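You operate a simulated robot arm through the tools that you are given. There is no shell and no other tool.

Carry out the task below with a simulated two-armed robot. There is one attempt and no reset: what you move stays moved.

JOB
Shut the green bench drawer. Fetch the pale wooden toggle and set it on top of the clear dessert glass. Open the left sink drawer, put the folded green cloth on the wide white table left front away in the inside of the left sink drawer and shut the drawer again. Fetch the wooden mallet and set it on the long white table top. Take the grey oil pad and leave it on top of the green dessert glass. Open the drawer marked tools, take the small sanding block and put it in the top white table drawer, then shut the tools. Open the right sink drawer. Any order will do. Set down upright: small sanding block.

Only the result counts: the job must be done as asked and must still hold three seconds after the hand-in. Knocking over, shifting, dropping, spilling or breaking anything else fails it. Flat cloth is picked up by pressing the open fingertips on it (5 to 10 N) and closing them slowly along it; thin cloth reads only 2 to 8 mm in the jaws.

ROBOT AND FRAMES
Two 7-joint arms with fingered hands on one trunk, on a base that moves. Base frame: it is fixed to the floor where the robot stands at the start and does not move with it; the origin is under the middle of the robot, x ahead of it, y to its left, z up. Readings come in mm, rad, newtons and seconds.
The left shoulder is at the start at [106, 173, 997], the right one opposite. With the tool pointing down near the work surface each hand reaches from about 440 to 860 mm from the robot's upright axis, wherever it stands, measured 20 degrees to its own side. Places, roughly: clear dessert glass (9x9x9 cm) [-800, -3000, 800]; drawer marked tools [-500, -2300, 600]; folded green cloth (12x7x4 cm) [-300, -2300, 800]; green bench drawer [700, 100, 600]; green dessert glass (9x9x9 cm) [-500, -2400, 800]; grey oil pad (7x5x5 cm) [-600, -2400, 800]; inside of the left sink drawer [-3800, -6800, 500]; left sink drawer [-3700, -6800, 600]; long white table top [-4200, -600, 800]; pale wooden toggle (6x2x2 cm) [1600, -1500, 800]; right sink drawer [-4200, -5400, 600]; small sanding block (4x4x5 cm) [-200, -3000, 800]; top white table drawer inside [-500, -2400, 600]; wooden mallet (25x6x9 cm) [-700, -2700, 800]. Payload 3.5 kg a hand.
Tool frame (each hand has its own): the origin (TCP) lies between the finger pads and is the grasp point; the fingertips stand 25 mm ahead of it; z points along the fingers, y is the line along which they close. The gripper opens to 88 mm; its body begins 29 mm behind the TCP. The gripper is a hand of 3 fingers: y runs from the thumb to the fingers, the wrist lies at [-13, -97, -162] in the tool frame, and closing takes about 1.5 s.
Orientation is that of the tool frame in the base frame, as [roll, pitch, yaw] about the fixed x, y, z axes, in that order (R = Rz(yaw) Ry(pitch) Rx(roll)). With the fingers straight down and the wrist toward the robot, the tool's x, y and z point along [0, 1, 0], [1, 0, 0] and [0, 0, -1] of the base frame.

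CONTROLS
- The arms move only by the tool jog_arm. It takes "left_commands", "right_commands" or both (then of equal length, played together; a hand with none holds still); each is one flat list of numbers, 7 for each row, row after row: the turn, a rotation vector about the base's x, y, z in rad, then the shift along the base's x, y, z in mm, then the gripper command, from -1 (fully open) to 1 (shut), values between in proportion. In form: [wx, wy, wz, dx, dy, dz, fingers, wx, wy, wz, dx, dy, dz, fingers, ...]. A call has 1 to 20 rows; each row shifts and turns the commanded pose from where the row before left it. A row lasts 0.2 s, in which the tool goes at most 50 mm and 0.15 rad; a call with a longer step from one row to the next is refused whole, and so is a gripper value outside its range. A pose out of reach is approached as far as the arm can. The call stops where the force on the tool passes 40 N (or 10 N more than at its start, if that is more) or the arm is blocked; 0.2 s more then pass. Each finger travels about 72 mm/s and halts on what it meets, pressing with about 22 N; the grip force reading is that of the motor and also rises with nothing between the fingers. The clock runs only during rows and for 0.2 s after the last one: add rows that do not move to give the fingers time. The reply holds the time, the measured pose of the TCP, the force on the tool along the base axes, the opening and the grip force, in the units named above and with some noise, with the torque about the TCP (base axes, N m) and any sound that the robot's microphone picked up.
- Cameras (640 x 400 px; columns grow to the right, rows downward): "scene" is now at [245.1, 14.8, 1195.5]; the picture's right is [0.16, -0.99, -0.05], its down [-0.78, -0.09, -0.62] and it looks along [0.61, 0.14, -0.78] (base axes); focal length 260 px, centre (320, 200). "left" rides on the left gripper at [-58, -85, -99] in its tool frame; the picture's right is [-0.67, -0.35, 0.66], its down [0.69, -0.63, 0.36] and it looks along [0.29, 0.69, 0.66] (tool axes); focal length 261 px, centre (320, 200). "right" rides on the right gripper at [58, -85, -99] in its tool frame; the picture's right is [-0.67, 0.35, -0.66], its down [-0.69, -0.63, 0.37] and it looks along [-0.29, 0.69, 0.66] (tool axes); focal length 261 px, centre (320, 200). There is no depth. A picture from a camera that has moved, and an enlarged one, comes with that camera's place and axes in the base frame and with its lens.
- capture(camera): a new picture of that camera. The clock stands still meanwhile.
- move_column(by): moves the trunk up (or, below 0, down) by that many mm; the arms and the scene camera ride with it, the base frame stays. It gives what a move gives, with no picture.
- drive_base(legs): drives the robot by 1 to 6 legs, each [ahead, left, turn to the left] in mm, mm and rad, along the robot's own axes; the way and the turn of a leg run together, so that a leg with both is an arc; at most 1500 mm and 3.142 rad a leg. The arms and the cameras ride along, it lands a little off, and it stops where it bumps. It gives what a move gives.
- preshape(shape, hand): the hand has 3 fingers and takes this shape, open, in about a second: jaw (thumb against the fingers, like two jaws); tri (thumb and two fingers); tip (a fingertip pinch); poke (one finger out to press); point (the index stretched); flat (the hand flat); cup (the hand cupped); fist (a fist). The gripper value then closes the fingers along that shape, each until it touches; the sizes above hold for jaw. It gives what a move gives, with no picture.
- aim_head(pan, tilt): turns the head with the scene camera to pan (to the left, within 1.501 rad either way) and tilt (down, from -0.506 to 1.204), counted from straight ahead of the robot (the tilt from the chest, where the trunk bows). It gives what a move gives.
- zoom(camera, box): a new picture of the part [left, top, right, bottom] of that camera's present view, enlarged. The clock stands still meanwhile.
- finish_job(): hands the job in; it is judged then, once.

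Places have to be worked out from the pictures, the camera data and where the tool is seen. Open the grippers and draw the arms clear of the work before you hand the job in, unless the task says otherwise.

The tools are called after "Emit:" as name(argument=value, ...) on one line, values as JSON. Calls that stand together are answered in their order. jog_arm: Moves the arms, as the interface text tells. Its arguments: {"type":"object","properties":{"left_commands":{"type":"array","items":{"type":"number"}},"right_commands":{"type":"array","items":{"type":"number"}}},"required":[]} The other tools are called the same way: move_column (by) moves the trunk up or down; preshape (shape, hand) gives the hand a shape; drive_base (legs) drives the base; aim_head (pan, tilt) turns the head that bears the scene camera; capture (camera) takes a picture; zoom (camera, box) takes an enlarged picture of a part of a camera's view; finish_job () hands the job in.

At the start:

```text
time_s: 0.0
left_ee_pos: [449.8, 223.6, 927.5]
left_orientation: [3.14, -0.001, 1.572]
left_force: [-0.3, 0.3, 0.1]
left_ft_torque: [0.01, -0.03, -0.01]
left_finger_gap: 87.8
left_grasp_force: 0.1
left_shape: jaw
right_ee_pos: [516.2, -164.4, 942.8]
right_orientation: [3.141, 0.001, 1.569]
right_force: [0.3, 1.0, 0.3]
right_ft_torque: [0.0, -0.04, 0.01]
right_finger_gap: 87.7
right_grasp_force: 0.0
right_shape: jaw
trunk travel left (down, up): [-100.0, 355.0]
robot x, y, heading: [0.1, 1.3, 0.002]
head pan, tilt (commanded): [0.166, 0.576]
```

scene: 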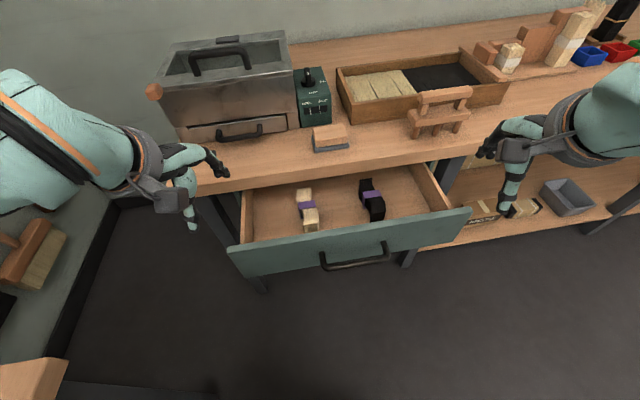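
right: 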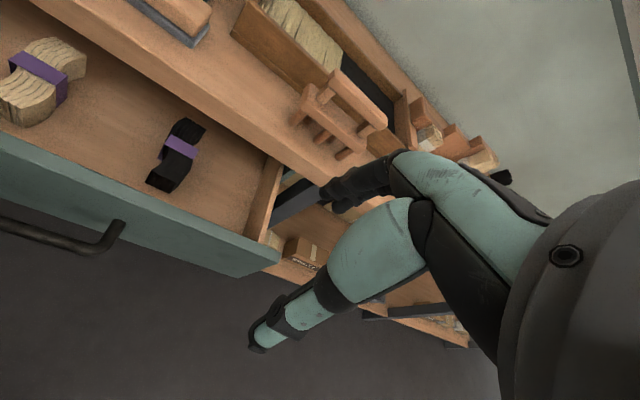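
left: 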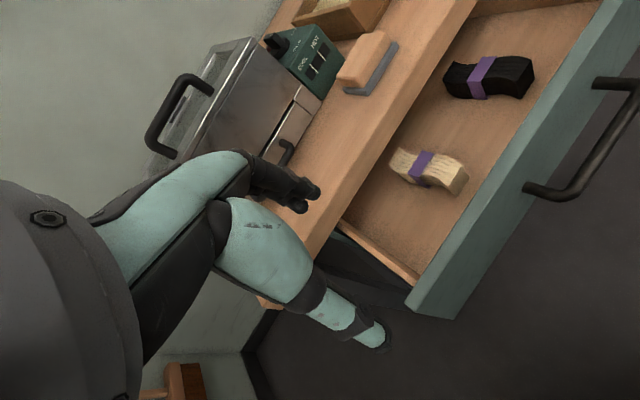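

I'm starting with a survey of the surroundings before touching anything. The green drawer in front is open, and the bench seems turned by about 20 degrees relative to the base frame.

Emit:
aim_head(pan=0.3, tilt=0.75)

Emit:
capture(camera="scene")

Emit:
aim_head(pan=-0.9, tilt=0.2)

Emit:
capture(camera="scene")

Emit:
aim_head(pan=-1.5, tilt=0.2)

Emit:
capture(camera="scene")

```text
time_s: 0.7
left_ee_pos: [449.8, 221.9, 928.0]
left_orientation: [-3.141, -0.001, 1.574]
left_force: [0.0, 0.0, -0.1]
left_ft_torque: [-0.01, 0.02, 0.02]
left_finger_gap: 87.6
left_grasp_force: 0.0
left_shape: jaw
right_ee_pos: [517.0, -163.8, 942.3]
right_orientation: [-3.142, 0.001, 1.569]
right_force: [1.4, -0.9, 0.7]
right_ft_torque: [-0.04, 0.03, -0.02]
right_finger_gap: 87.7
right_grasp_force: 0.1
right_shape: jaw
trunk travel left (down, up): [-100.0, 355.0]
robot x, y, heading: [-1.6, 1.1, 0.0]
head pan, tilt (commanded): [0.3, 0.75]
```

```text
taken
camera scene: at [232.1, 24.6, 1184.2], right [0.28, -0.96, -0.1], down [-0.85, -0.2, -0.48], along [0.44, 0.22, -0.87], focal length 260 px, centre (320, 200)
```

scene: 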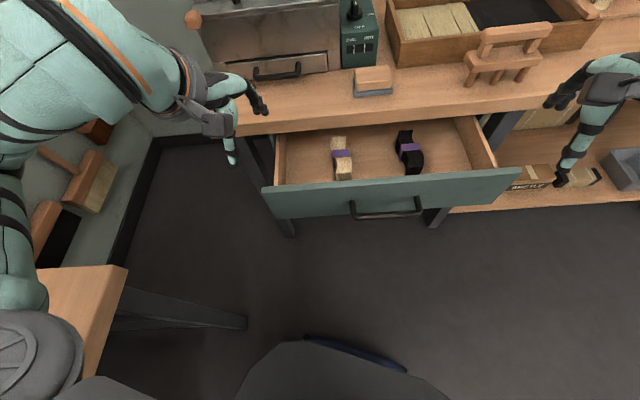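

```text
time_s: 2.1
left_ee_pos: [449.5, 223.0, 929.3]
left_orientation: [3.141, -0.002, 1.571]
left_force: [0.6, -0.3, 0.4]
left_ft_torque: [-0.01, 0.0, 0.03]
left_finger_gap: 87.7
left_grasp_force: 0.2
left_shape: jaw
right_ee_pos: [516.0, -163.9, 942.1]
right_orientation: [-3.141, 0.0, 1.572]
right_force: [0.3, 0.6, 0.3]
right_ft_torque: [0.03, 0.0, 0.01]
right_finger_gap: 87.7
right_grasp_force: 0.0
right_shape: jaw
trunk travel left (down, up): [-100.0, 355.0]
robot x, y, heading: [-2.1, 0.7, -0.002]
head pan, tilt (commanded): [-0.901, 0.201]
```

```text
taken
camera scene: at [228.0, -72.9, 1238.0], right [-0.74, -0.62, 0.25], down [-0.43, 0.16, -0.89], along [0.51, -0.77, -0.39], focal length 260 px, centre (320, 200)
```

scene: 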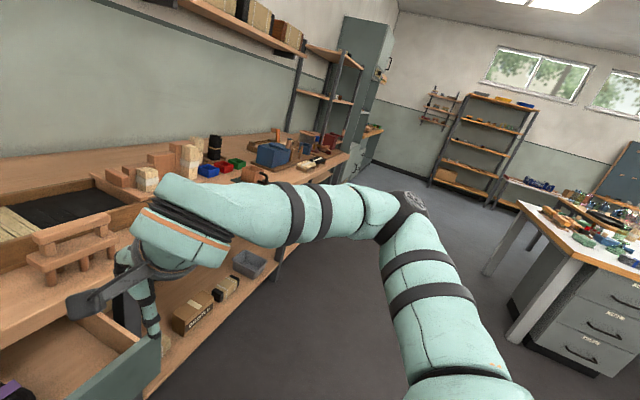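

```text
time_s: 3.1
left_ee_pos: [449.1, 222.7, 927.8]
left_orientation: [-3.142, 0.0, 1.572]
left_force: [-0.2, -0.1, 0.4]
left_ft_torque: [-0.01, 0.01, -0.02]
left_finger_gap: 87.9
left_grasp_force: 0.1
left_shape: jaw
right_ee_pos: [516.0, -164.3, 942.7]
right_orientation: [3.14, 0.0, 1.571]
right_force: [0.4, 0.2, -0.7]
right_ft_torque: [0.01, 0.0, 0.0]
right_finger_gap: 87.9
right_grasp_force: 0.0
right_shape: jaw
trunk travel left (down, up): [-100.0, 355.0]
robot x, y, heading: [-0.5, 0.4, 0.002]
head pan, tilt (commanded): [-1.499, 0.201]
```

```text
taken
camera scene: at [179.6, -92.8, 1254.6], right [-0.94, -0.07, 0.32], down [-0.33, 0.2, -0.92], along [0.0, -0.98, -0.21], focal length 260 px, centre (320, 200)
```

scene: 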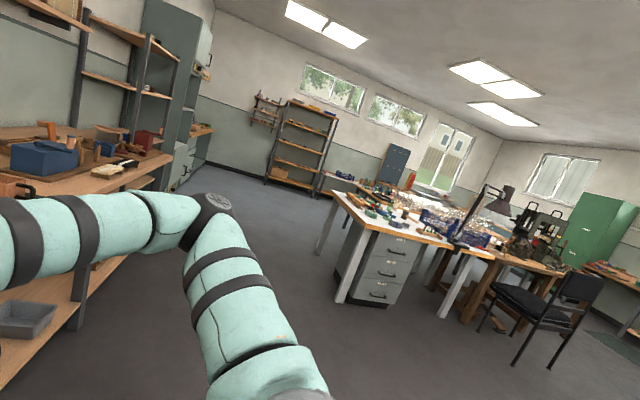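

The table with labelled drawers is seen to the right. I'll zoom into it to identify the objects there.

Emit:
zoom(camera="scene", box=[300, 150, 500, 310])

Emit:
zoom(camera="scene", box=[0, 100, 220, 240])

Emit:
zoom(camera="scene", box=[440, 170, 640, 380])

```text
2.50 times, centred on (400, 230) of scene
camera zoom: at [179.6, -92.8, 1254.6], right [-0.94, -0.07, 0.32], down [-0.33, 0.2, -0.92], along [0.0, -0.98, -0.21], focal length 650 px, centre (120, 125)
```

zoom: 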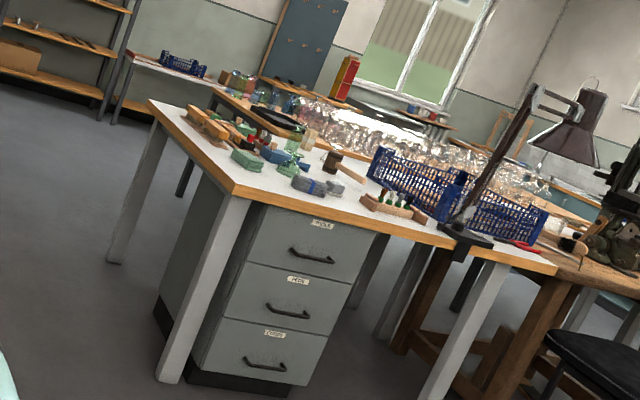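

```text
2.86 times, centred on (110, 170) of scene
camera zoom: at [179.6, -92.8, 1254.6], right [-0.94, -0.07, 0.32], down [-0.33, 0.2, -0.92], along [0.0, -0.98, -0.21], focal length 742 px, centre (920, 286)
```

zoom: 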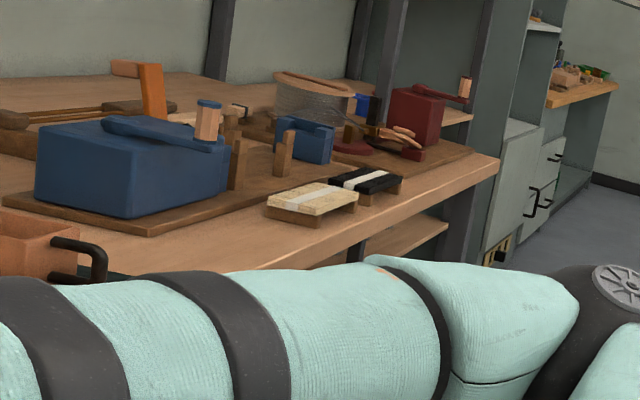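

```text
1.90 times, centred on (540, 275) of scene
camera zoom: at [179.6, -92.8, 1254.6], right [-0.94, -0.07, 0.32], down [-0.33, 0.2, -0.92], along [0.0, -0.98, -0.21], focal length 495 px, centre (-99, 57)
```

zoom: 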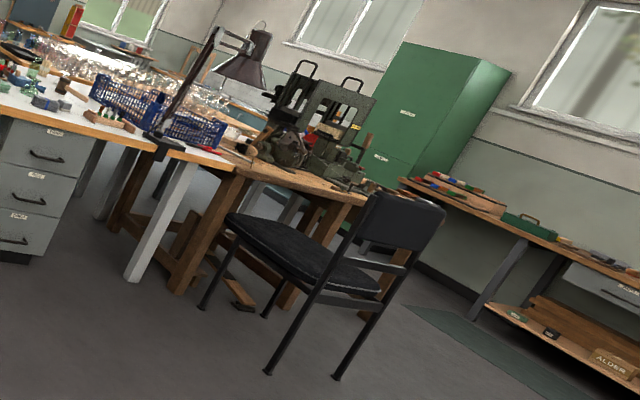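

I judge the open drawer front faces along about (0.93, 0.37), with its handle at z≈650. I'll close the right hand, turn it to face the front square on, and lower it to a stand-off right of the handle.

Emit:
jog_arm(right_commands=[0, 0, 0.125, -12, 0, 0, 1, 0, 0, 0.125, -12, 0, 0, 1, 0, 0, 0.12, -12, 0, 0, 1, 0.055, -0.139, 0, 0, 0, -36, 1, 0.055, -0.139, 0, 0, 0, -36, 1, 0.055, -0.139, 0, 0, 0, -36, 1, 0.055, -0.139, 0, 0, 0, -36, 1, 0.055, -0.139, 0, 0, 0, -36, 1, 0.055, -0.139, 0, 0, 0, -36, 1, 0.055, -0.139, 0, 0, 0, -36, 1, 0.055, -0.139, 0, 0, 0, -36, 1])

Emit:
aim_head(pan=0.0, tilt=0.75)

Emit:
capture(camera="scene")

Emit:
capture(camera="right")

```text
time_s: 5.5
left_ee_pos: [448.0, 224.2, 929.2]
left_orientation: [3.141, -0.002, 1.572]
left_force: [-0.1, 0.8, 0.1]
left_ft_torque: [-0.03, -0.04, 0.0]
left_finger_gap: 87.9
left_grasp_force: 0.1
left_shape: jaw
right_ee_pos: [467.2, -201.6, 699.5]
right_orientation: [2.203, 0.031, 2.054]
right_force: [0.1, 0.1, 0.1]
right_ft_torque: [0.02, 0.01, -0.02]
right_finger_gap: 0.0
right_grasp_force: 21.9
right_shape: jaw
right hand out of reach, approached as far as the arm can: row 5, 6, 7, 8, 9
trunk travel left (down, up): [-100.0, 355.0]
robot x, y, heading: [0.1, -1.2, -0.003]
head pan, tilt (commanded): [-1.499, 0.201]
```

```text
time_s: 7.1
left_ee_pos: [447.8, 222.7, 927.2]
left_orientation: [-3.141, -0.001, 1.573]
left_force: [0.6, -0.7, -0.7]
left_ft_torque: [0.0, -0.01, 0.0]
left_finger_gap: 87.8
left_grasp_force: 0.1
left_shape: jaw
right_ee_pos: [467.2, -201.4, 701.5]
right_orientation: [2.206, 0.033, 2.053]
right_force: [-0.4, 0.3, -0.1]
right_ft_torque: [-0.03, -0.01, 0.02]
right_finger_gap: 0.1
right_grasp_force: 22.4
right_shape: jaw
trunk travel left (down, up): [-100.0, 355.0]
robot x, y, heading: [-2.0, -0.1, -0.001]
head pan, tilt (commanded): [0.0, 0.75]
```

```text
taken
camera scene: at [235.5, 0.0, 1183.0], right [0.0, -1.0, 0.0], down [-0.88, 0.0, -0.47], along [0.47, 0.0, -0.88], focal length 260 px, centre (320, 200)
```

scene: 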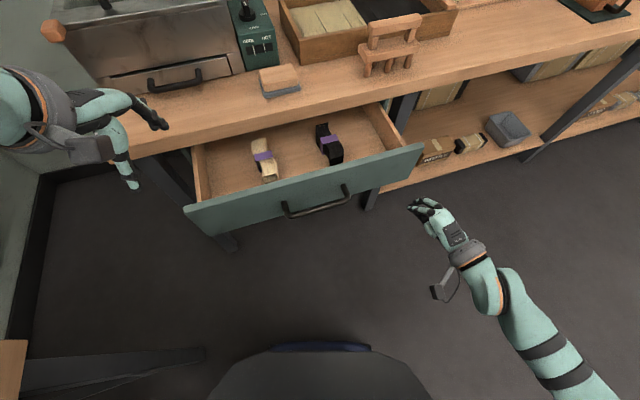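

```text
taken
camera right: at [326.4, -211.8, 689.9], right [0.02, -0.72, 0.69], down [0.26, -0.66, -0.7], along [0.97, 0.19, 0.18], focal length 261 px, centre (320, 200)
```

right: 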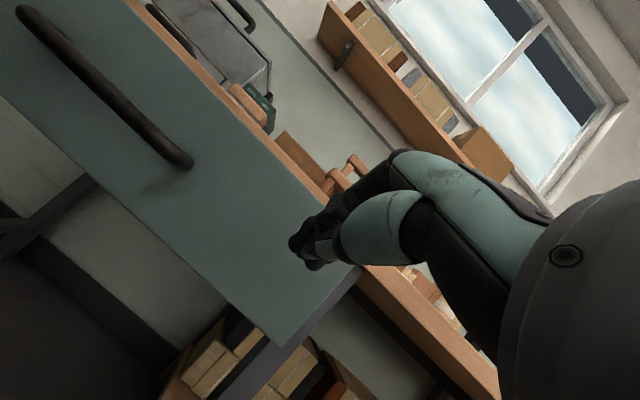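

The hand reads (467, -201, 700) and faces the front, whose face I judge to span z≈600–725 and lie about 168 mm ahead. I'll move forward a little to see how the commanded pose follows after the out-of-reach rows.

Emit:
jog_arm(right_commands=[0, 0, 0, 28, 11, -5, 1, 0, 0, 0, 28, 11, -5, 1, 0, 0, 0, 0, 0, 0, 1])

```text
time_s: 7.9
left_ee_pos: [448.7, 223.1, 928.4]
left_orientation: [3.139, 0.0, 1.572]
left_force: [-0.7, -0.3, 0.5]
left_ft_torque: [0.0, 0.0, -0.02]
left_finger_gap: 87.8
left_grasp_force: 0.0
left_shape: jaw
right_ee_pos: [523.7, -179.7, 691.4]
right_orientation: [2.202, 0.033, 2.053]
right_force: [0.6, -0.6, -0.2]
right_ft_torque: [0.0, -0.03, -0.01]
right_finger_gap: 0.0
right_grasp_force: 22.4
right_shape: jaw
trunk travel left (down, up): [-100.0, 355.0]
robot x, y, heading: [0.4, -0.2, -0.006]
head pan, tilt (commanded): [0.0, 0.75]
```

The move tracked well. Now I'll advance to the panel and push along its normal in modest steps until it stops.

Emit:
jog_arm(right_commands=[0, 0, 0, 23, 9, -8, 1, 0, 0, 0, 23, 9, -7, 1, 0, 0, 0, 14, 5.6, 0, 1, 0, 0, 0, 14, 5.6, 0, 1, 0, 0, 0, 14, 5.6, 0, 1, 0, 0, 0, 14, 5.6, 0, 1, 0, 0, 0, 14, 5.6, 0, 1, 0, 0, 0, 14, 5.6, 0, 1, 0, 0, 0, 14, 5.6, 0, 1, 0, 0, 0, 14, 5.6, 0, 1, 0, 0, 0, 14, 5.6, 0, 1])

Emit:
capture(camera="scene")

```text
time_s: 10.3
left_ee_pos: [448.9, 223.7, 929.3]
left_orientation: [-3.141, 0.001, 1.573]
left_force: [0.5, -0.1, 0.5]
left_ft_torque: [0.05, 0.01, -0.01]
left_finger_gap: 88.0
left_grasp_force: 0.0
left_shape: jaw
right_ee_pos: [696.1, -109.5, 676.8]
right_orientation: [2.203, 0.031, 2.054]
right_force: [-1.1, -1.1, 0.2]
right_ft_torque: [0.04, 0.0, -0.02]
right_finger_gap: 0.2
right_grasp_force: 22.1
right_shape: jaw
trunk travel left (down, up): [-100.0, 355.0]
robot x, y, heading: [-0.1, 1.1, -0.004]
head pan, tilt (commanded): [0.0, 0.75]
```

```text
taken
camera scene: at [235.8, 0.4, 1182.9], right [0.0, -1.0, 0.0], down [-0.88, 0.0, -0.47], along [0.47, 0.0, -0.88], focal length 260 px, centre (320, 200)
```

scene: 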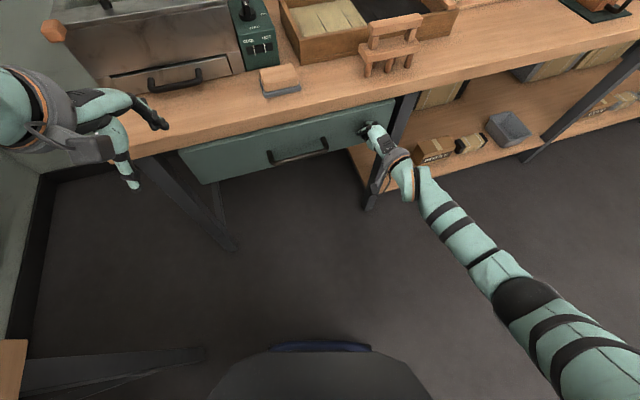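

The front is nearly flush with the bench edge. I'll keep pushing gently until it seats.

Emit:
jog_arm(right_commands=[0, 0, 0, 7, 2.8, 0, 1, 0, 0, 0, 7, 2.8, 0, 1, 0, 0, 0, 7, 2.8, 0, 1, 0, 0, 0, 7, 2.8, 0, 1, 0, 0, 0, 7, 2.8, 0, 1, 0, 0, 0, 7, 2.8, 0, 1, 0, 0, 0, 7, 2.8, 0, 1, 0, 0, 0, 7, 2.8, 0, 1])

Emit:
capture(camera="scene")

```text
time_s: 11.1
left_ee_pos: [445.6, 222.1, 930.8]
left_orientation: [3.138, 0.0, 1.571]
left_force: [0.5, 0.2, -0.1]
left_ft_torque: [0.01, 0.0, 0.01]
left_finger_gap: 87.6
left_grasp_force: 0.1
left_shape: jaw
right_ee_pos: [710.1, -106.1, 678.3]
right_orientation: [2.201, 0.033, 2.053]
right_force: [-27.9, -6.9, 7.7]
right_ft_torque: [-0.02, 0.05, -0.03]
right_finger_gap: 0.0
right_grasp_force: 21.8
right_shape: jaw
trunk travel left (down, up): [-100.0, 355.0]
robot x, y, heading: [4.7, 2.9, 0.001]
head pan, tilt (commanded): [0.0, 0.75]
stopped in row 4 (right hand): the force on the tool passed its limit at 50 N (the readings are from after the stop); the commanded pose is now the measured one
```

```text
taken
camera scene: at [229.6, -1.3, 1184.3], right [0.0, -1.0, 0.0], down [-0.88, 0.0, -0.48], along [0.48, 0.0, -0.88], focal length 260 px, centre (320, 200)
```

scene: 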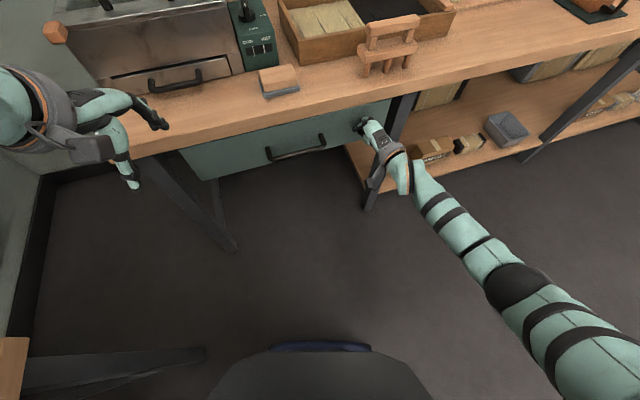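

The push hit a firm stop at 50 N, so the drawer should be seated. I'll back the hand off and check the front against the bench edge.

Emit:
jog_arm(right_commands=[0, 0, 0, -14, -5.6, 0, 1, 0, 0, 0, -28, -11, 0, 1, 0, 0, 0, -28, -11, 0, 1, 0, 0, 0, -28, -11, 0, 1, 0, 0, 0, -28, -11, 0, 1])

Emit:
zoom(camera="scene", box=[140, 60, 420, 235])

```text
time_s: 12.3
left_ee_pos: [447.5, 223.6, 928.0]
left_orientation: [3.141, 0.0, 1.571]
left_force: [-0.4, -0.2, -1.2]
left_ft_torque: [0.0, 0.0, -0.01]
left_finger_gap: 87.8
left_grasp_force: 0.0
left_shape: jaw
right_ee_pos: [587.1, -154.9, 676.5]
right_orientation: [2.206, 0.032, 2.052]
right_force: [0.8, 0.2, 0.5]
right_ft_torque: [-0.02, 0.01, -0.01]
right_finger_gap: 0.2
right_grasp_force: 22.2
right_shape: jaw
trunk travel left (down, up): [-100.0, 355.0]
robot x, y, heading: [0.2, -1.2, 0.001]
head pan, tilt (commanded): [0.0, 0.75]
```

```text
2.29 times, centred on (280, 148) of scene
camera zoom: at [234.5, -0.5, 1183.1], right [0.0, -1.0, 0.0], down [-0.88, 0.0, -0.47], along [0.47, 0.0, -0.88], focal length 594 px, centre (411, 320)
```

zoom: 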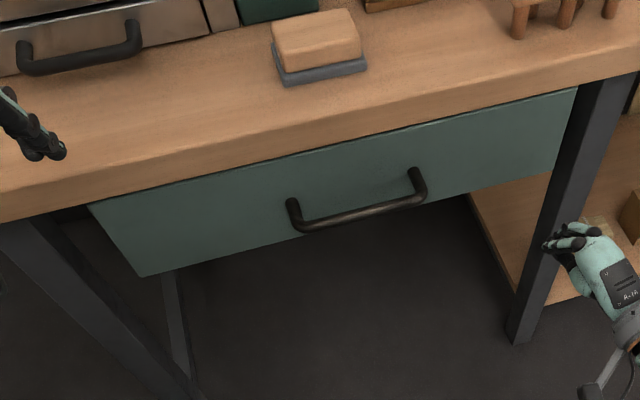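

The green drawer is shut. I'll bring the right arm back up to its neutral pose, then look along the bench toward the toggle.

Emit:
jog_arm(right_commands=[0, 0, -0.12, -20, 0, 25, 1, 0, 0, -0.12, -20, 0, 30, 1, 0, 0, -0.12, -20, 0, 30, -1, 0, 0, -0.12, -10, 0, 30, -1, 0, 0.134, 0, 0, 0, 22, -1, 0, 0.134, 0, 0, 0, 22, -1, 0, 0.134, 0, 0, 0, 22, -1, 0, 0.134, 0, 0, 0, 22, -1, 0, 0.134, 0, 0, 0, 22, -1, 0, 0.134, 0, 0, 0, 22, -1, 0, 0.134, 0, 0, 0, 22, -1])

Emit:
drive_base(legs=[[280, -800, 0], [280, -800, 0], [0, 0, 0.33]])

Emit:
aim_head(pan=-0.2, tilt=0.4)

Emit:
capture(camera="scene")

```text
time_s: 14.7
left_ee_pos: [448.8, 223.1, 928.2]
left_orientation: [3.141, 0.001, 1.57]
left_force: [-0.1, 0.1, 1.0]
left_ft_torque: [0.03, -0.02, 0.0]
left_finger_gap: 88.0
left_grasp_force: 0.0
left_shape: jaw
right_ee_pos: [534.7, -395.8, 880.0]
right_orientation: [-3.139, 0.019, 1.595]
right_force: [-0.9, -0.1, -0.3]
right_ft_torque: [-0.03, 0.01, 0.0]
right_finger_gap: 87.6
right_grasp_force: 0.1
right_shape: jaw
right hand out of reach, approached as far as the arm can: row 1, 2, 3, 4, 5, 6
trunk travel left (down, up): [-100.0, 355.0]
robot x, y, heading: [-0.7, -2.4, -0.005]
head pan, tilt (commanded): [0.0, 0.75]
```

```text
time_s: 24.4
left_ee_pos: [911.1, -1258.8, 927.6]
left_orientation: [3.142, -0.001, 1.889]
left_force: [0.6, 0.5, -0.4]
left_ft_torque: [-0.01, 0.0, 0.02]
left_finger_gap: 87.8
left_grasp_force: 0.1
left_shape: jaw
right_ee_pos: [1187.0, -1817.1, 879.9]
right_orientation: [-3.141, 0.018, 1.916]
right_force: [-0.5, 1.0, 0.9]
right_ft_torque: [0.03, 0.01, 0.01]
right_finger_gap: 88.1
right_grasp_force: 0.1
right_shape: jaw
trunk travel left (down, up): [-100.0, 355.0]
robot x, y, heading: [553.6, -1611.7, 0.32]
head pan, tilt (commanded): [0.0, 0.75]
```

```text
time_s: 25.2
left_ee_pos: [912.0, -1258.8, 927.8]
left_orientation: [3.141, 0.0, 1.89]
left_force: [-0.2, -0.7, 0.5]
left_ft_torque: [-0.01, -0.01, 0.0]
left_finger_gap: 87.6
left_grasp_force: 0.0
left_shape: jaw
right_ee_pos: [1186.7, -1817.7, 879.4]
right_orientation: [-3.141, 0.018, 1.916]
right_force: [-0.4, 0.4, 0.2]
right_ft_torque: [0.01, 0.0, -0.02]
right_finger_gap: 87.8
right_grasp_force: 0.0
right_shape: jaw
trunk travel left (down, up): [-100.0, 355.0]
robot x, y, heading: [553.3, -1610.1, 0.32]
head pan, tilt (commanded): [-0.201, 0.4]
```

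```text
taken
camera scene: at [801.0, -1548.5, 1209.8], right [0.13, -0.99, 0.06], down [-0.65, -0.13, -0.75], along [0.75, 0.05, -0.66], focal length 260 px, centre (320, 200)
```

scene: 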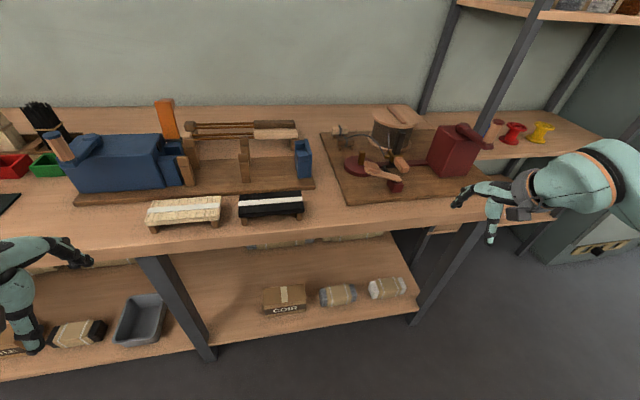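

The toggle should be near pixel (330, 135) in this view. I'll zoom in there.

Emit:
zoom(camera="scene", box=[140, 80, 340, 230])

Emit:
zoom(camera="scene", box=[300, 80, 580, 230])

```text
2.67 times, centred on (240, 155) of scene
camera zoom: at [801.0, -1548.5, 1209.8], right [0.13, -0.99, 0.06], down [-0.65, -0.13, -0.75], along [0.75, 0.05, -0.66], focal length 693 px, centre (533, 320)
```

zoom: 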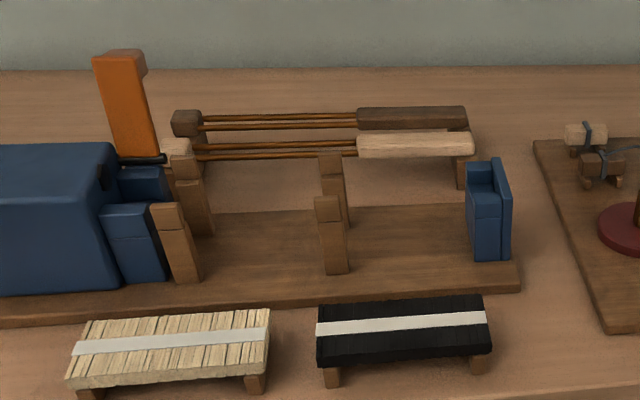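

```text
2.29 times, centred on (440, 155) of scene
camera zoom: at [801.0, -1548.5, 1209.8], right [0.13, -0.99, 0.06], down [-0.65, -0.13, -0.75], along [0.75, 0.05, -0.66], focal length 594 px, centre (46, 303)
```

zoom: 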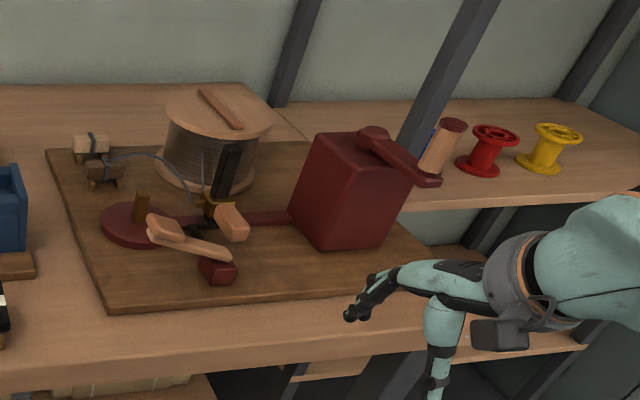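

A small pale wood piece with a dark one beside it shows at the left edge of the board. I'll zoom in tighter to identify it.

Emit:
zoom(camera="scene", box=[320, 125, 400, 175])

Emit:
capture(camera="right")

```text
8.00 times, centred on (360, 150) of scene
camera zoom: at [801.0, -1548.5, 1209.8], right [0.13, -0.99, 0.06], down [-0.65, -0.13, -0.75], along [0.75, 0.05, -0.66], focal length 2078 px, centre (0, 600)
```

zoom: 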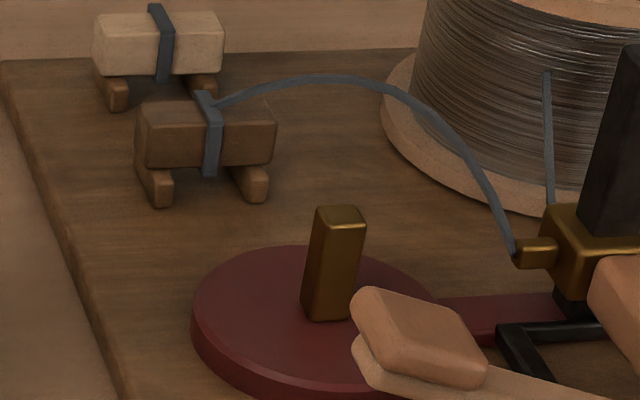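

```text
taken
camera right: at [1088.3, -1790.4, 977.9], right [0.55, -0.5, 0.67], down [-0.36, -0.86, -0.35], along [0.75, -0.04, -0.66], focal length 261 px, centre (320, 200)
```

right: 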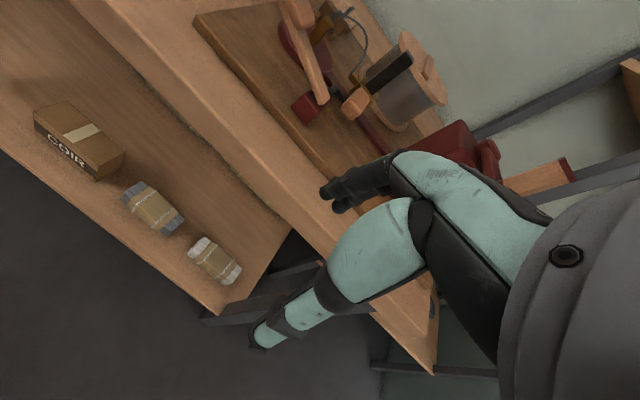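

The pale toggle rests on two small feet, lying parallel to the bench at roughly (1635, -1541, 805). I'll bring the right hand inward and up, raise the trunk so the arms clear the bench items, and take a second view for triangulation.

Emit:
jog_arm(right_commands=[0, 0, 0, -25, 30, 10, -1, 0, 0, 0, -25, 30, 10, -1, 0, 0, 0, -25, 30, 10, -1, 0, 0, 0, -25, 30, 10, -1, 0, 0, 0, -25, 30, 10, -1, 0, 0, 0, -25, 28, 10, -1])

Emit:
move_column(by=250)

Emit:
capture(camera="scene")

Emit:
zoom(camera="scene", box=[300, 140, 400, 205])

```text
time_s: 26.6
left_ee_pos: [911.0, -1258.2, 928.5]
left_orientation: [3.141, 0.0, 1.89]
left_force: [-0.3, 0.5, -0.1]
left_ft_torque: [0.0, -0.01, -0.01]
left_finger_gap: 87.9
left_grasp_force: 0.1
left_shape: jaw
right_ee_pos: [1036.4, -1638.0, 938.8]
right_orientation: [-3.139, 0.016, 1.913]
right_force: [0.0, -0.2, -0.3]
right_ft_torque: [-0.01, 0.0, 0.01]
right_finger_gap: 87.9
right_grasp_force: 0.0
right_shape: jaw
trunk travel left (down, up): [-100.0, 355.0]
robot x, y, heading: [556.6, -1608.8, 0.318]
head pan, tilt (commanded): [-0.201, 0.4]
```

```text
time_s: 29.2
left_ee_pos: [912.2, -1257.5, 1177.5]
left_orientation: [3.141, 0.001, 1.891]
left_force: [0.5, 0.3, 0.4]
left_ft_torque: [0.01, -0.01, -0.01]
left_finger_gap: 87.7
left_grasp_force: 0.1
left_shape: jaw
right_ee_pos: [1036.9, -1638.9, 1189.9]
right_orientation: [-3.139, 0.018, 1.917]
right_force: [-1.1, -0.2, -0.9]
right_ft_torque: [0.0, 0.0, 0.02]
right_finger_gap: 87.9
right_grasp_force: 0.0
right_shape: jaw
trunk travel left (down, up): [-350.0, 105.0]
robot x, y, heading: [557.0, -1614.0, 0.318]
head pan, tilt (commanded): [-0.201, 0.4]
```

```text
taken
camera scene: at [653.5, -1597.0, 1521.6], right [0.12, -0.99, 0.01], down [-0.41, -0.05, -0.91], along [0.9, 0.1, -0.42], focal length 260 px, centre (320, 200)
```

scene: 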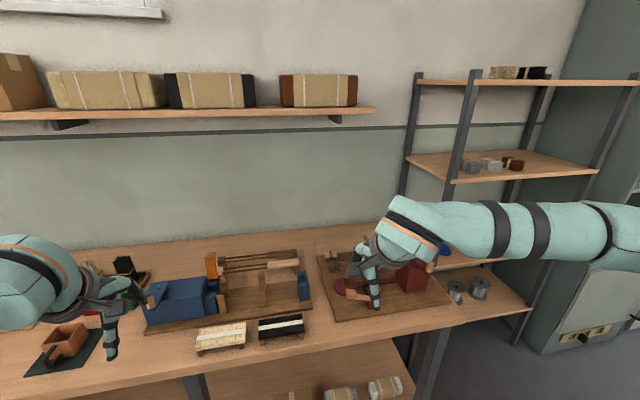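

```text
6.15 times, centred on (350, 172) of scene
camera zoom: at [653.5, -1597.0, 1521.6], right [0.12, -0.99, 0.01], down [-0.41, -0.05, -0.91], along [0.9, 0.1, -0.42], focal length 1599 px, centre (135, 369)
```

zoom: 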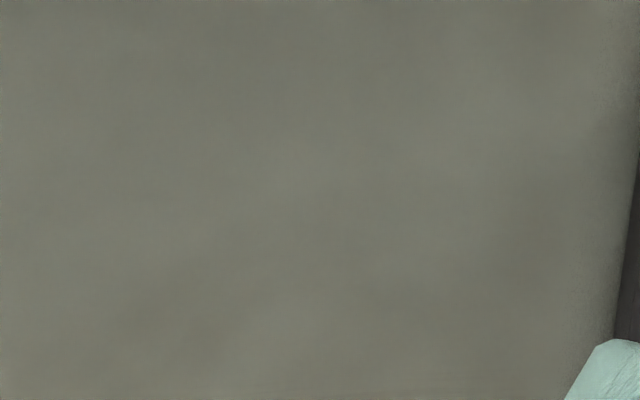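

Raising the trunk straightened it and the camera moved back and up. The toggle should now be near (332, 257); I'll zoom there to triangulate.

Emit:
zoom(camera="scene", box=[300, 235, 380, 285])

Emit:
zoom(camera="scene", box=[130, 210, 450, 390])

```text
8.00 times, centred on (340, 260) of scene
camera zoom: at [653.5, -1597.0, 1521.6], right [0.12, -0.99, 0.01], down [-0.41, -0.05, -0.91], along [0.9, 0.1, -0.42], focal length 2078 px, centre (160, -280)
```

zoom: 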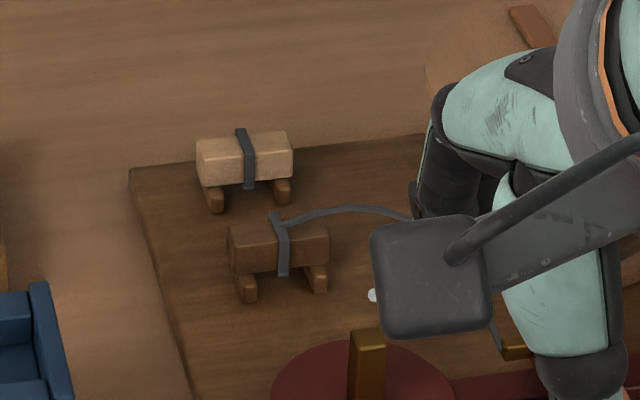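

```text
2.00 times, centred on (290, 300) of scene
camera zoom: at [653.5, -1597.0, 1521.6], right [0.12, -0.99, 0.01], down [-0.41, -0.05, -0.91], along [0.9, 0.1, -0.42], focal length 520 px, centre (380, 0)
```

zoom: 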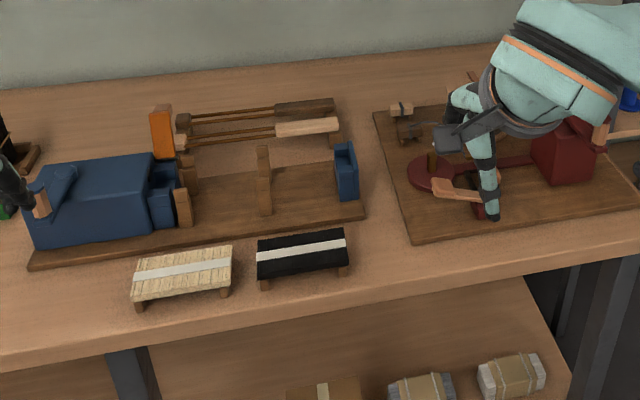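

The triangulation puts the toggle around (1570–1640, -1541, 805–835), so I need a closer look. I'll drive forward 260 mm with the arms held high, then view from the right-hand camera.

Emit:
drive_base(legs=[[260, 0, 0]])

Emit:
aim_head(pan=-0.3, tilt=0.9)

Emit:
capture(camera="scene")

Emit:
capture(camera="right")

```text
time_s: 31.1
left_ee_pos: [1156.2, -1178.6, 1179.1]
left_orientation: [3.141, -0.003, 1.888]
left_force: [0.1, 0.4, 0.1]
left_ft_torque: [0.01, 0.0, 0.0]
left_finger_gap: 87.6
left_grasp_force: 0.1
left_shape: jaw
right_ee_pos: [1281.0, -1559.9, 1190.2]
right_orientation: [-3.141, 0.019, 1.913]
right_force: [-0.7, 0.4, 0.0]
right_ft_torque: [-0.01, 0.02, -0.01]
right_finger_gap: 87.8
right_grasp_force: 0.0
right_shape: jaw
trunk travel left (down, up): [-350.0, 105.0]
robot x, y, heading: [799.4, -1529.5, 0.317]
head pan, tilt (commanded): [-0.201, 0.4]
```

```text
time_s: 32.0
left_ee_pos: [1157.5, -1178.5, 1178.7]
left_orientation: [3.142, -0.001, 1.887]
left_force: [-0.1, 0.1, 0.3]
left_ft_torque: [0.01, -0.01, 0.01]
left_finger_gap: 87.7
left_grasp_force: 0.0
left_shape: jaw
right_ee_pos: [1283.3, -1558.8, 1190.3]
right_orientation: [-3.139, 0.017, 1.915]
right_force: [0.3, -0.8, -0.1]
right_ft_torque: [-0.02, -0.01, 0.0]
right_finger_gap: 87.7
right_grasp_force: 0.1
right_shape: jaw
trunk travel left (down, up): [-350.0, 105.0]
robot x, y, heading: [803.4, -1528.1, 0.315]
head pan, tilt (commanded): [-0.3, 0.901]
```

```text
taken
camera scene: at [881.7, -1526.4, 1479.2], right [0.02, -1.0, 0.01], down [-0.8, -0.02, -0.6], along [0.6, 0.0, -0.8], focal length 260 px, centre (320, 200)
```

scene: 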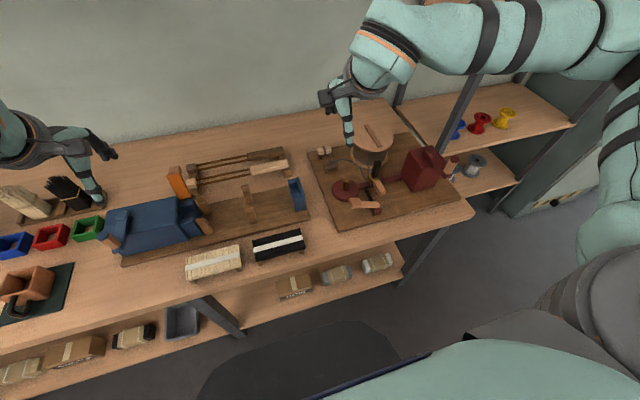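

```text
taken
camera right: at [1184.1, -1532.5, 1287.9], right [0.55, -0.5, 0.67], down [-0.36, -0.86, -0.35], along [0.75, -0.05, -0.66], focal length 261 px, centre (320, 200)
```

right: 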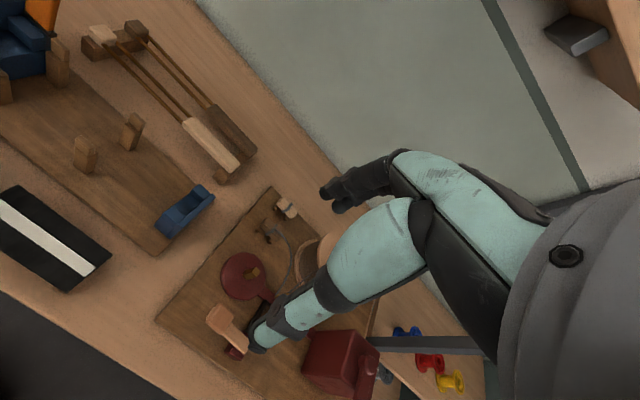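

Both cameras now see the pale toggle: scene ≈(325, 150), right ≈(287, 206). I'll zoom both for accurate pixel positions.

Emit:
zoom(camera="scene", box=[290, 125, 370, 175])

Emit:
zoom(camera="right", box=[230, 170, 330, 232])

```text
8.00 times, centred on (330, 150) of scene
camera zoom: at [881.7, -1526.4, 1479.2], right [0.02, -1.0, 0.01], down [-0.8, -0.02, -0.6], along [0.6, 0.0, -0.8], focal length 2078 px, centre (240, 600)
```

zoom: 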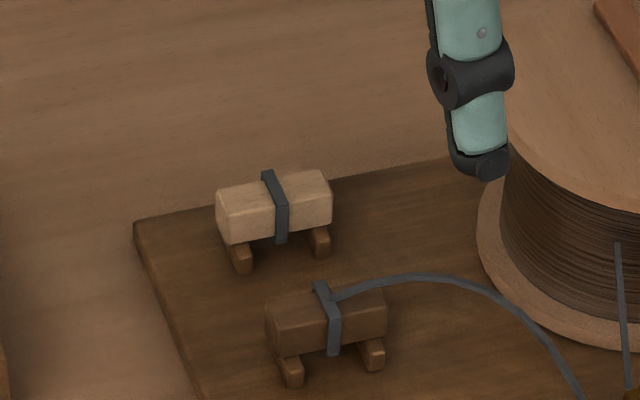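

```text
6.40 times, centred on (280, 201) of right
camera zoom: at [1184.1, -1532.5, 1287.9], right [0.55, -0.5, 0.67], down [-0.36, -0.86, -0.35], along [0.75, -0.05, -0.66], focal length 1668 px, centre (576, 194)
```

zoom: 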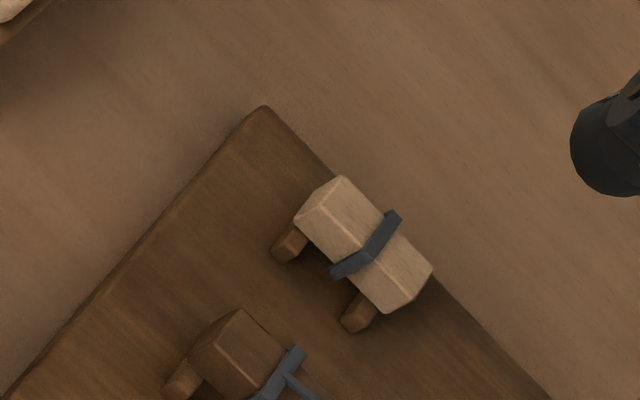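

Triangulation from two pairs agrees: the toggle is at about (1574, -1540, 840), within reach of the right hand from here. I'll move the half-open right hand above it and check.

Emit:
jog_arm(right_commands=[0, 0, 0, 36.3, 2.3, -20, 0, 0, 0, 0, 36.3, 2.3, -20, 0, 0, 0, 0, 36.3, 2.3, -20, 0, 0, 0, 0, 36.3, 2.3, -30, 0, 0, 0, 0, 36.3, 2.3, -30, 0, 0, 0, 0, 36.3, 2.3, -35, 0, 0, 0, 0, 36.3, 2.3, -35, 0, 0, 0, 0, 36.3, 2.3, -35, 0])

Emit:
capture(camera="right")

Emit:
capture(camera="scene")

```text
refused: row 6 steps farther than a row can; nothing moved
```

```text
taken
camera right: at [1184.1, -1532.5, 1287.9], right [0.55, -0.5, 0.67], down [-0.36, -0.86, -0.35], along [0.75, -0.05, -0.66], focal length 261 px, centre (320, 200)
```

right: 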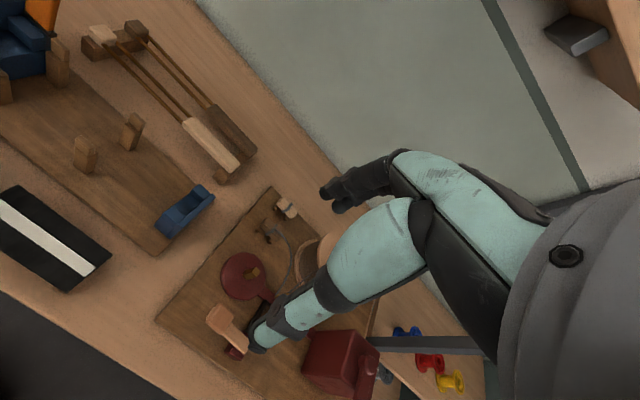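

```text
taken
camera scene: at [881.7, -1526.4, 1479.2], right [0.02, -1.0, 0.01], down [-0.8, -0.02, -0.6], along [0.6, 0.0, -0.8], focal length 260 px, centre (320, 200)
```

scene: 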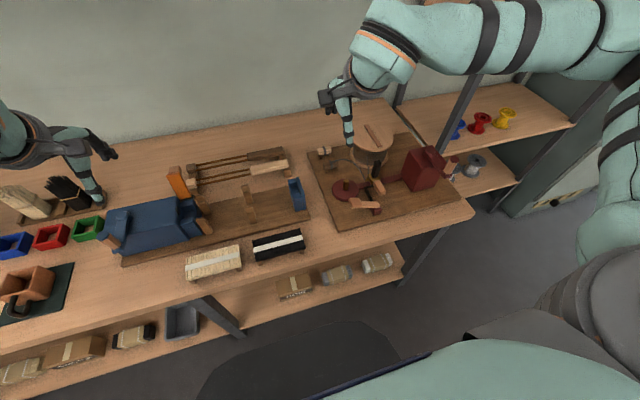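

The step was just over the 50 mm limit. I'll use ten smaller rows for the same move.

Emit:
jog_arm(right_commands=[0, 0, 0, 29, 1.9, -15, 0, 0, 0, 0, 29, 1.9, -20, 0, 0, 0, 0, 29, 1.9, -20, 0, 0, 0, 0, 29, 1.9, -20, 0, 0, 0, 0, 29, 1.9, -25, 0, 0, 0, 0, 29, 1.9, -25, 0, 0, 0, 0, 29, 1.9, -25, 0, 0, 0, 0, 29, 1.9, -25, 0, 0, 0, 0, 29, 1.9, -25, 0, 0, 0, 0, 29, 1.9, -25, 0])

Emit:
capture(camera="right")

Emit:
capture(camera="scene")

```text
time_s: 34.2
left_ee_pos: [1157.5, -1178.9, 1178.5]
left_orientation: [-3.141, 0.0, 1.888]
left_force: [0.1, 0.5, -0.1]
left_ft_torque: [-0.03, -0.01, -0.02]
left_finger_gap: 87.6
left_grasp_force: 0.2
left_shape: jaw
right_ee_pos: [1544.2, -1542.6, 989.2]
right_orientation: [3.141, 0.018, 1.915]
right_force: [0.9, 0.1, 0.3]
right_ft_torque: [0.0, 0.01, 0.01]
right_finger_gap: 43.9
right_grasp_force: 0.0
right_shape: jaw
right hand out of reach, approached as far as the arm can: row 10
trunk travel left (down, up): [-350.0, 105.0]
robot x, y, heading: [802.6, -1529.5, 0.315]
head pan, tilt (commanded): [-0.3, 0.901]
```

```text
taken
camera right: at [1444.0, -1516.6, 1088.1], right [0.55, -0.5, 0.67], down [-0.36, -0.86, -0.35], along [0.75, -0.04, -0.66], focal length 261 px, centre (320, 200)
```

right: 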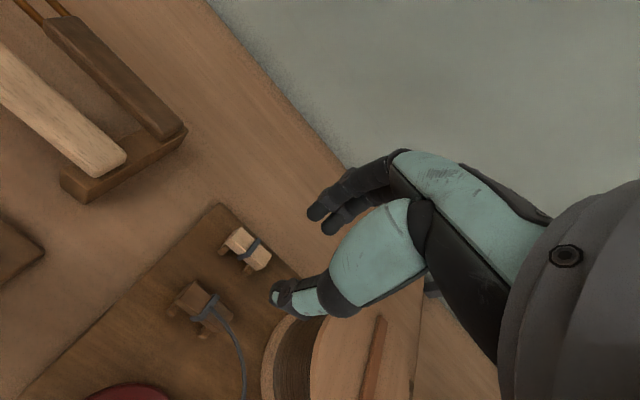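

```text
taken
camera scene: at [880.9, -1526.7, 1479.2], right [0.02, -1.0, 0.01], down [-0.8, -0.02, -0.6], along [0.6, 0.0, -0.8], focal length 260 px, centre (320, 200)
```

scene: 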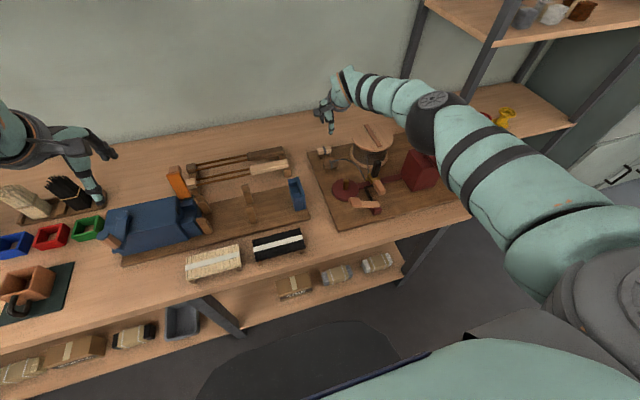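

The arm is at full stretch at this trunk height, about 30 mm short. I'll lower the trunk 80 mm, which brings the hand down to about z=909, and look again.

Emit:
move_column(by=-80)

Emit:
capture(camera="right")

Emit:
zoom(camera="scene", box=[270, 60, 430, 180])

```text
time_s: 35.4
left_ee_pos: [1158.6, -1177.9, 1098.4]
left_orientation: [3.141, 0.001, 1.888]
left_force: [-0.1, 0.4, -0.5]
left_ft_torque: [-0.01, 0.0, 0.04]
left_finger_gap: 87.6
left_grasp_force: 0.0
left_shape: jaw
right_ee_pos: [1543.1, -1540.9, 910.9]
right_orientation: [-3.14, 0.017, 1.915]
right_force: [-0.3, 0.0, 0.0]
right_ft_torque: [-0.01, 0.02, 0.0]
right_finger_gap: 44.2
right_grasp_force: 0.0
right_shape: jaw
trunk travel left (down, up): [-270.0, 185.0]
robot x, y, heading: [799.8, -1532.7, 0.318]
head pan, tilt (commanded): [-0.3, 0.901]
```

```text
taken
camera right: at [1443.6, -1515.6, 1008.4], right [0.55, -0.5, 0.67], down [-0.36, -0.86, -0.35], along [0.75, -0.05, -0.66], focal length 261 px, centre (320, 200)
```

right: 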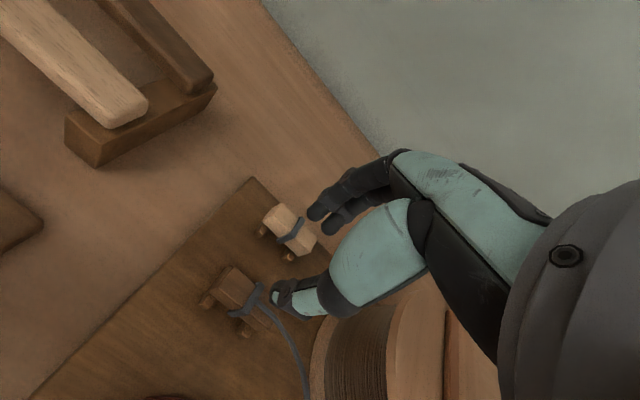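

```text
3.33 times, centred on (350, 120) of scene
camera zoom: at [910.2, -1517.1, 1391.7], right [0.02, -1.0, 0.03], down [-0.83, -0.03, -0.55], along [0.55, -0.01, -0.83], focal length 866 px, centre (220, 467)
```

zoom: 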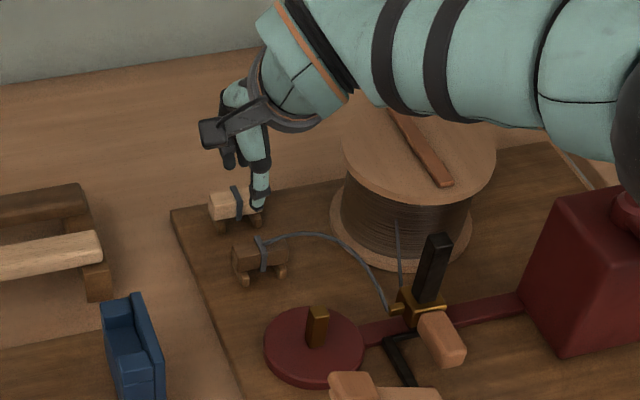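

The hand camera puts the toggle about 45–57 mm ahead and a few mm right of the TCP, at z 820–840. I'll move ahead 50 mm at this height and look again.

Emit:
jog_arm(right_commands=[0, 0, 0, 24.5, 5.5, 0, 0, 0, 0, 0, 24.5, 5.5, 0, 0, 0, 0, 0, 0, 0, 0, 0])

Emit:
capture(camera="right")

Emit:
zoom(camera="scene", box=[290, 80, 370, 130])

```text
time_s: 36.2
left_ee_pos: [1158.1, -1177.9, 1099.0]
left_orientation: [3.141, 0.001, 1.888]
left_force: [-0.3, -0.4, -0.9]
left_ft_torque: [0.0, 0.0, -0.04]
left_finger_gap: 87.7
left_grasp_force: 0.1
left_shape: jaw
right_ee_pos: [1558.7, -1538.3, 908.6]
right_orientation: [-3.139, 0.018, 1.913]
right_force: [-0.7, 0.2, -0.6]
right_ft_torque: [0.0, 0.01, -0.03]
right_finger_gap: 44.3
right_grasp_force: 0.1
right_shape: jaw
right hand out of reach, approached as far as the arm can: row 1, 2
trunk travel left (down, up): [-270.0, 185.0]
robot x, y, heading: [803.6, -1532.7, 0.318]
head pan, tilt (commanded): [-0.3, 0.901]
```

```text
taken
camera right: at [1460.2, -1511.9, 1007.9], right [0.55, -0.5, 0.67], down [-0.36, -0.86, -0.35], along [0.75, -0.05, -0.66], focal length 261 px, centre (320, 200)
```

right: 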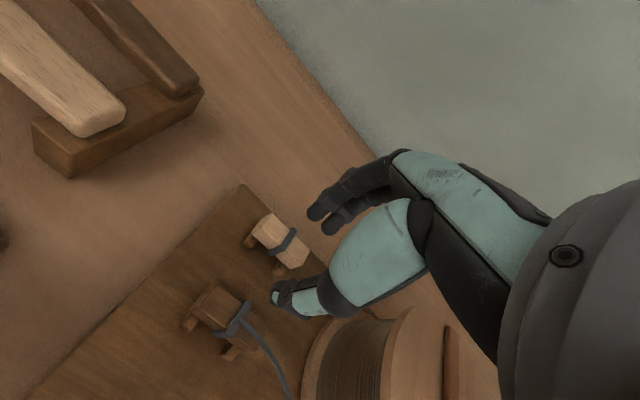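

```text
8.00 times, centred on (330, 105) of scene
camera zoom: at [910.5, -1516.9, 1391.8], right [0.02, -1.0, 0.03], down [-0.83, -0.03, -0.55], along [0.55, -0.01, -0.83], focal length 2078 px, centre (240, 960)
```

zoom: 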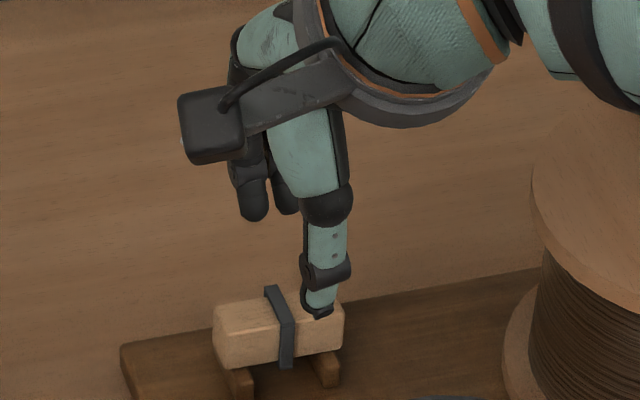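

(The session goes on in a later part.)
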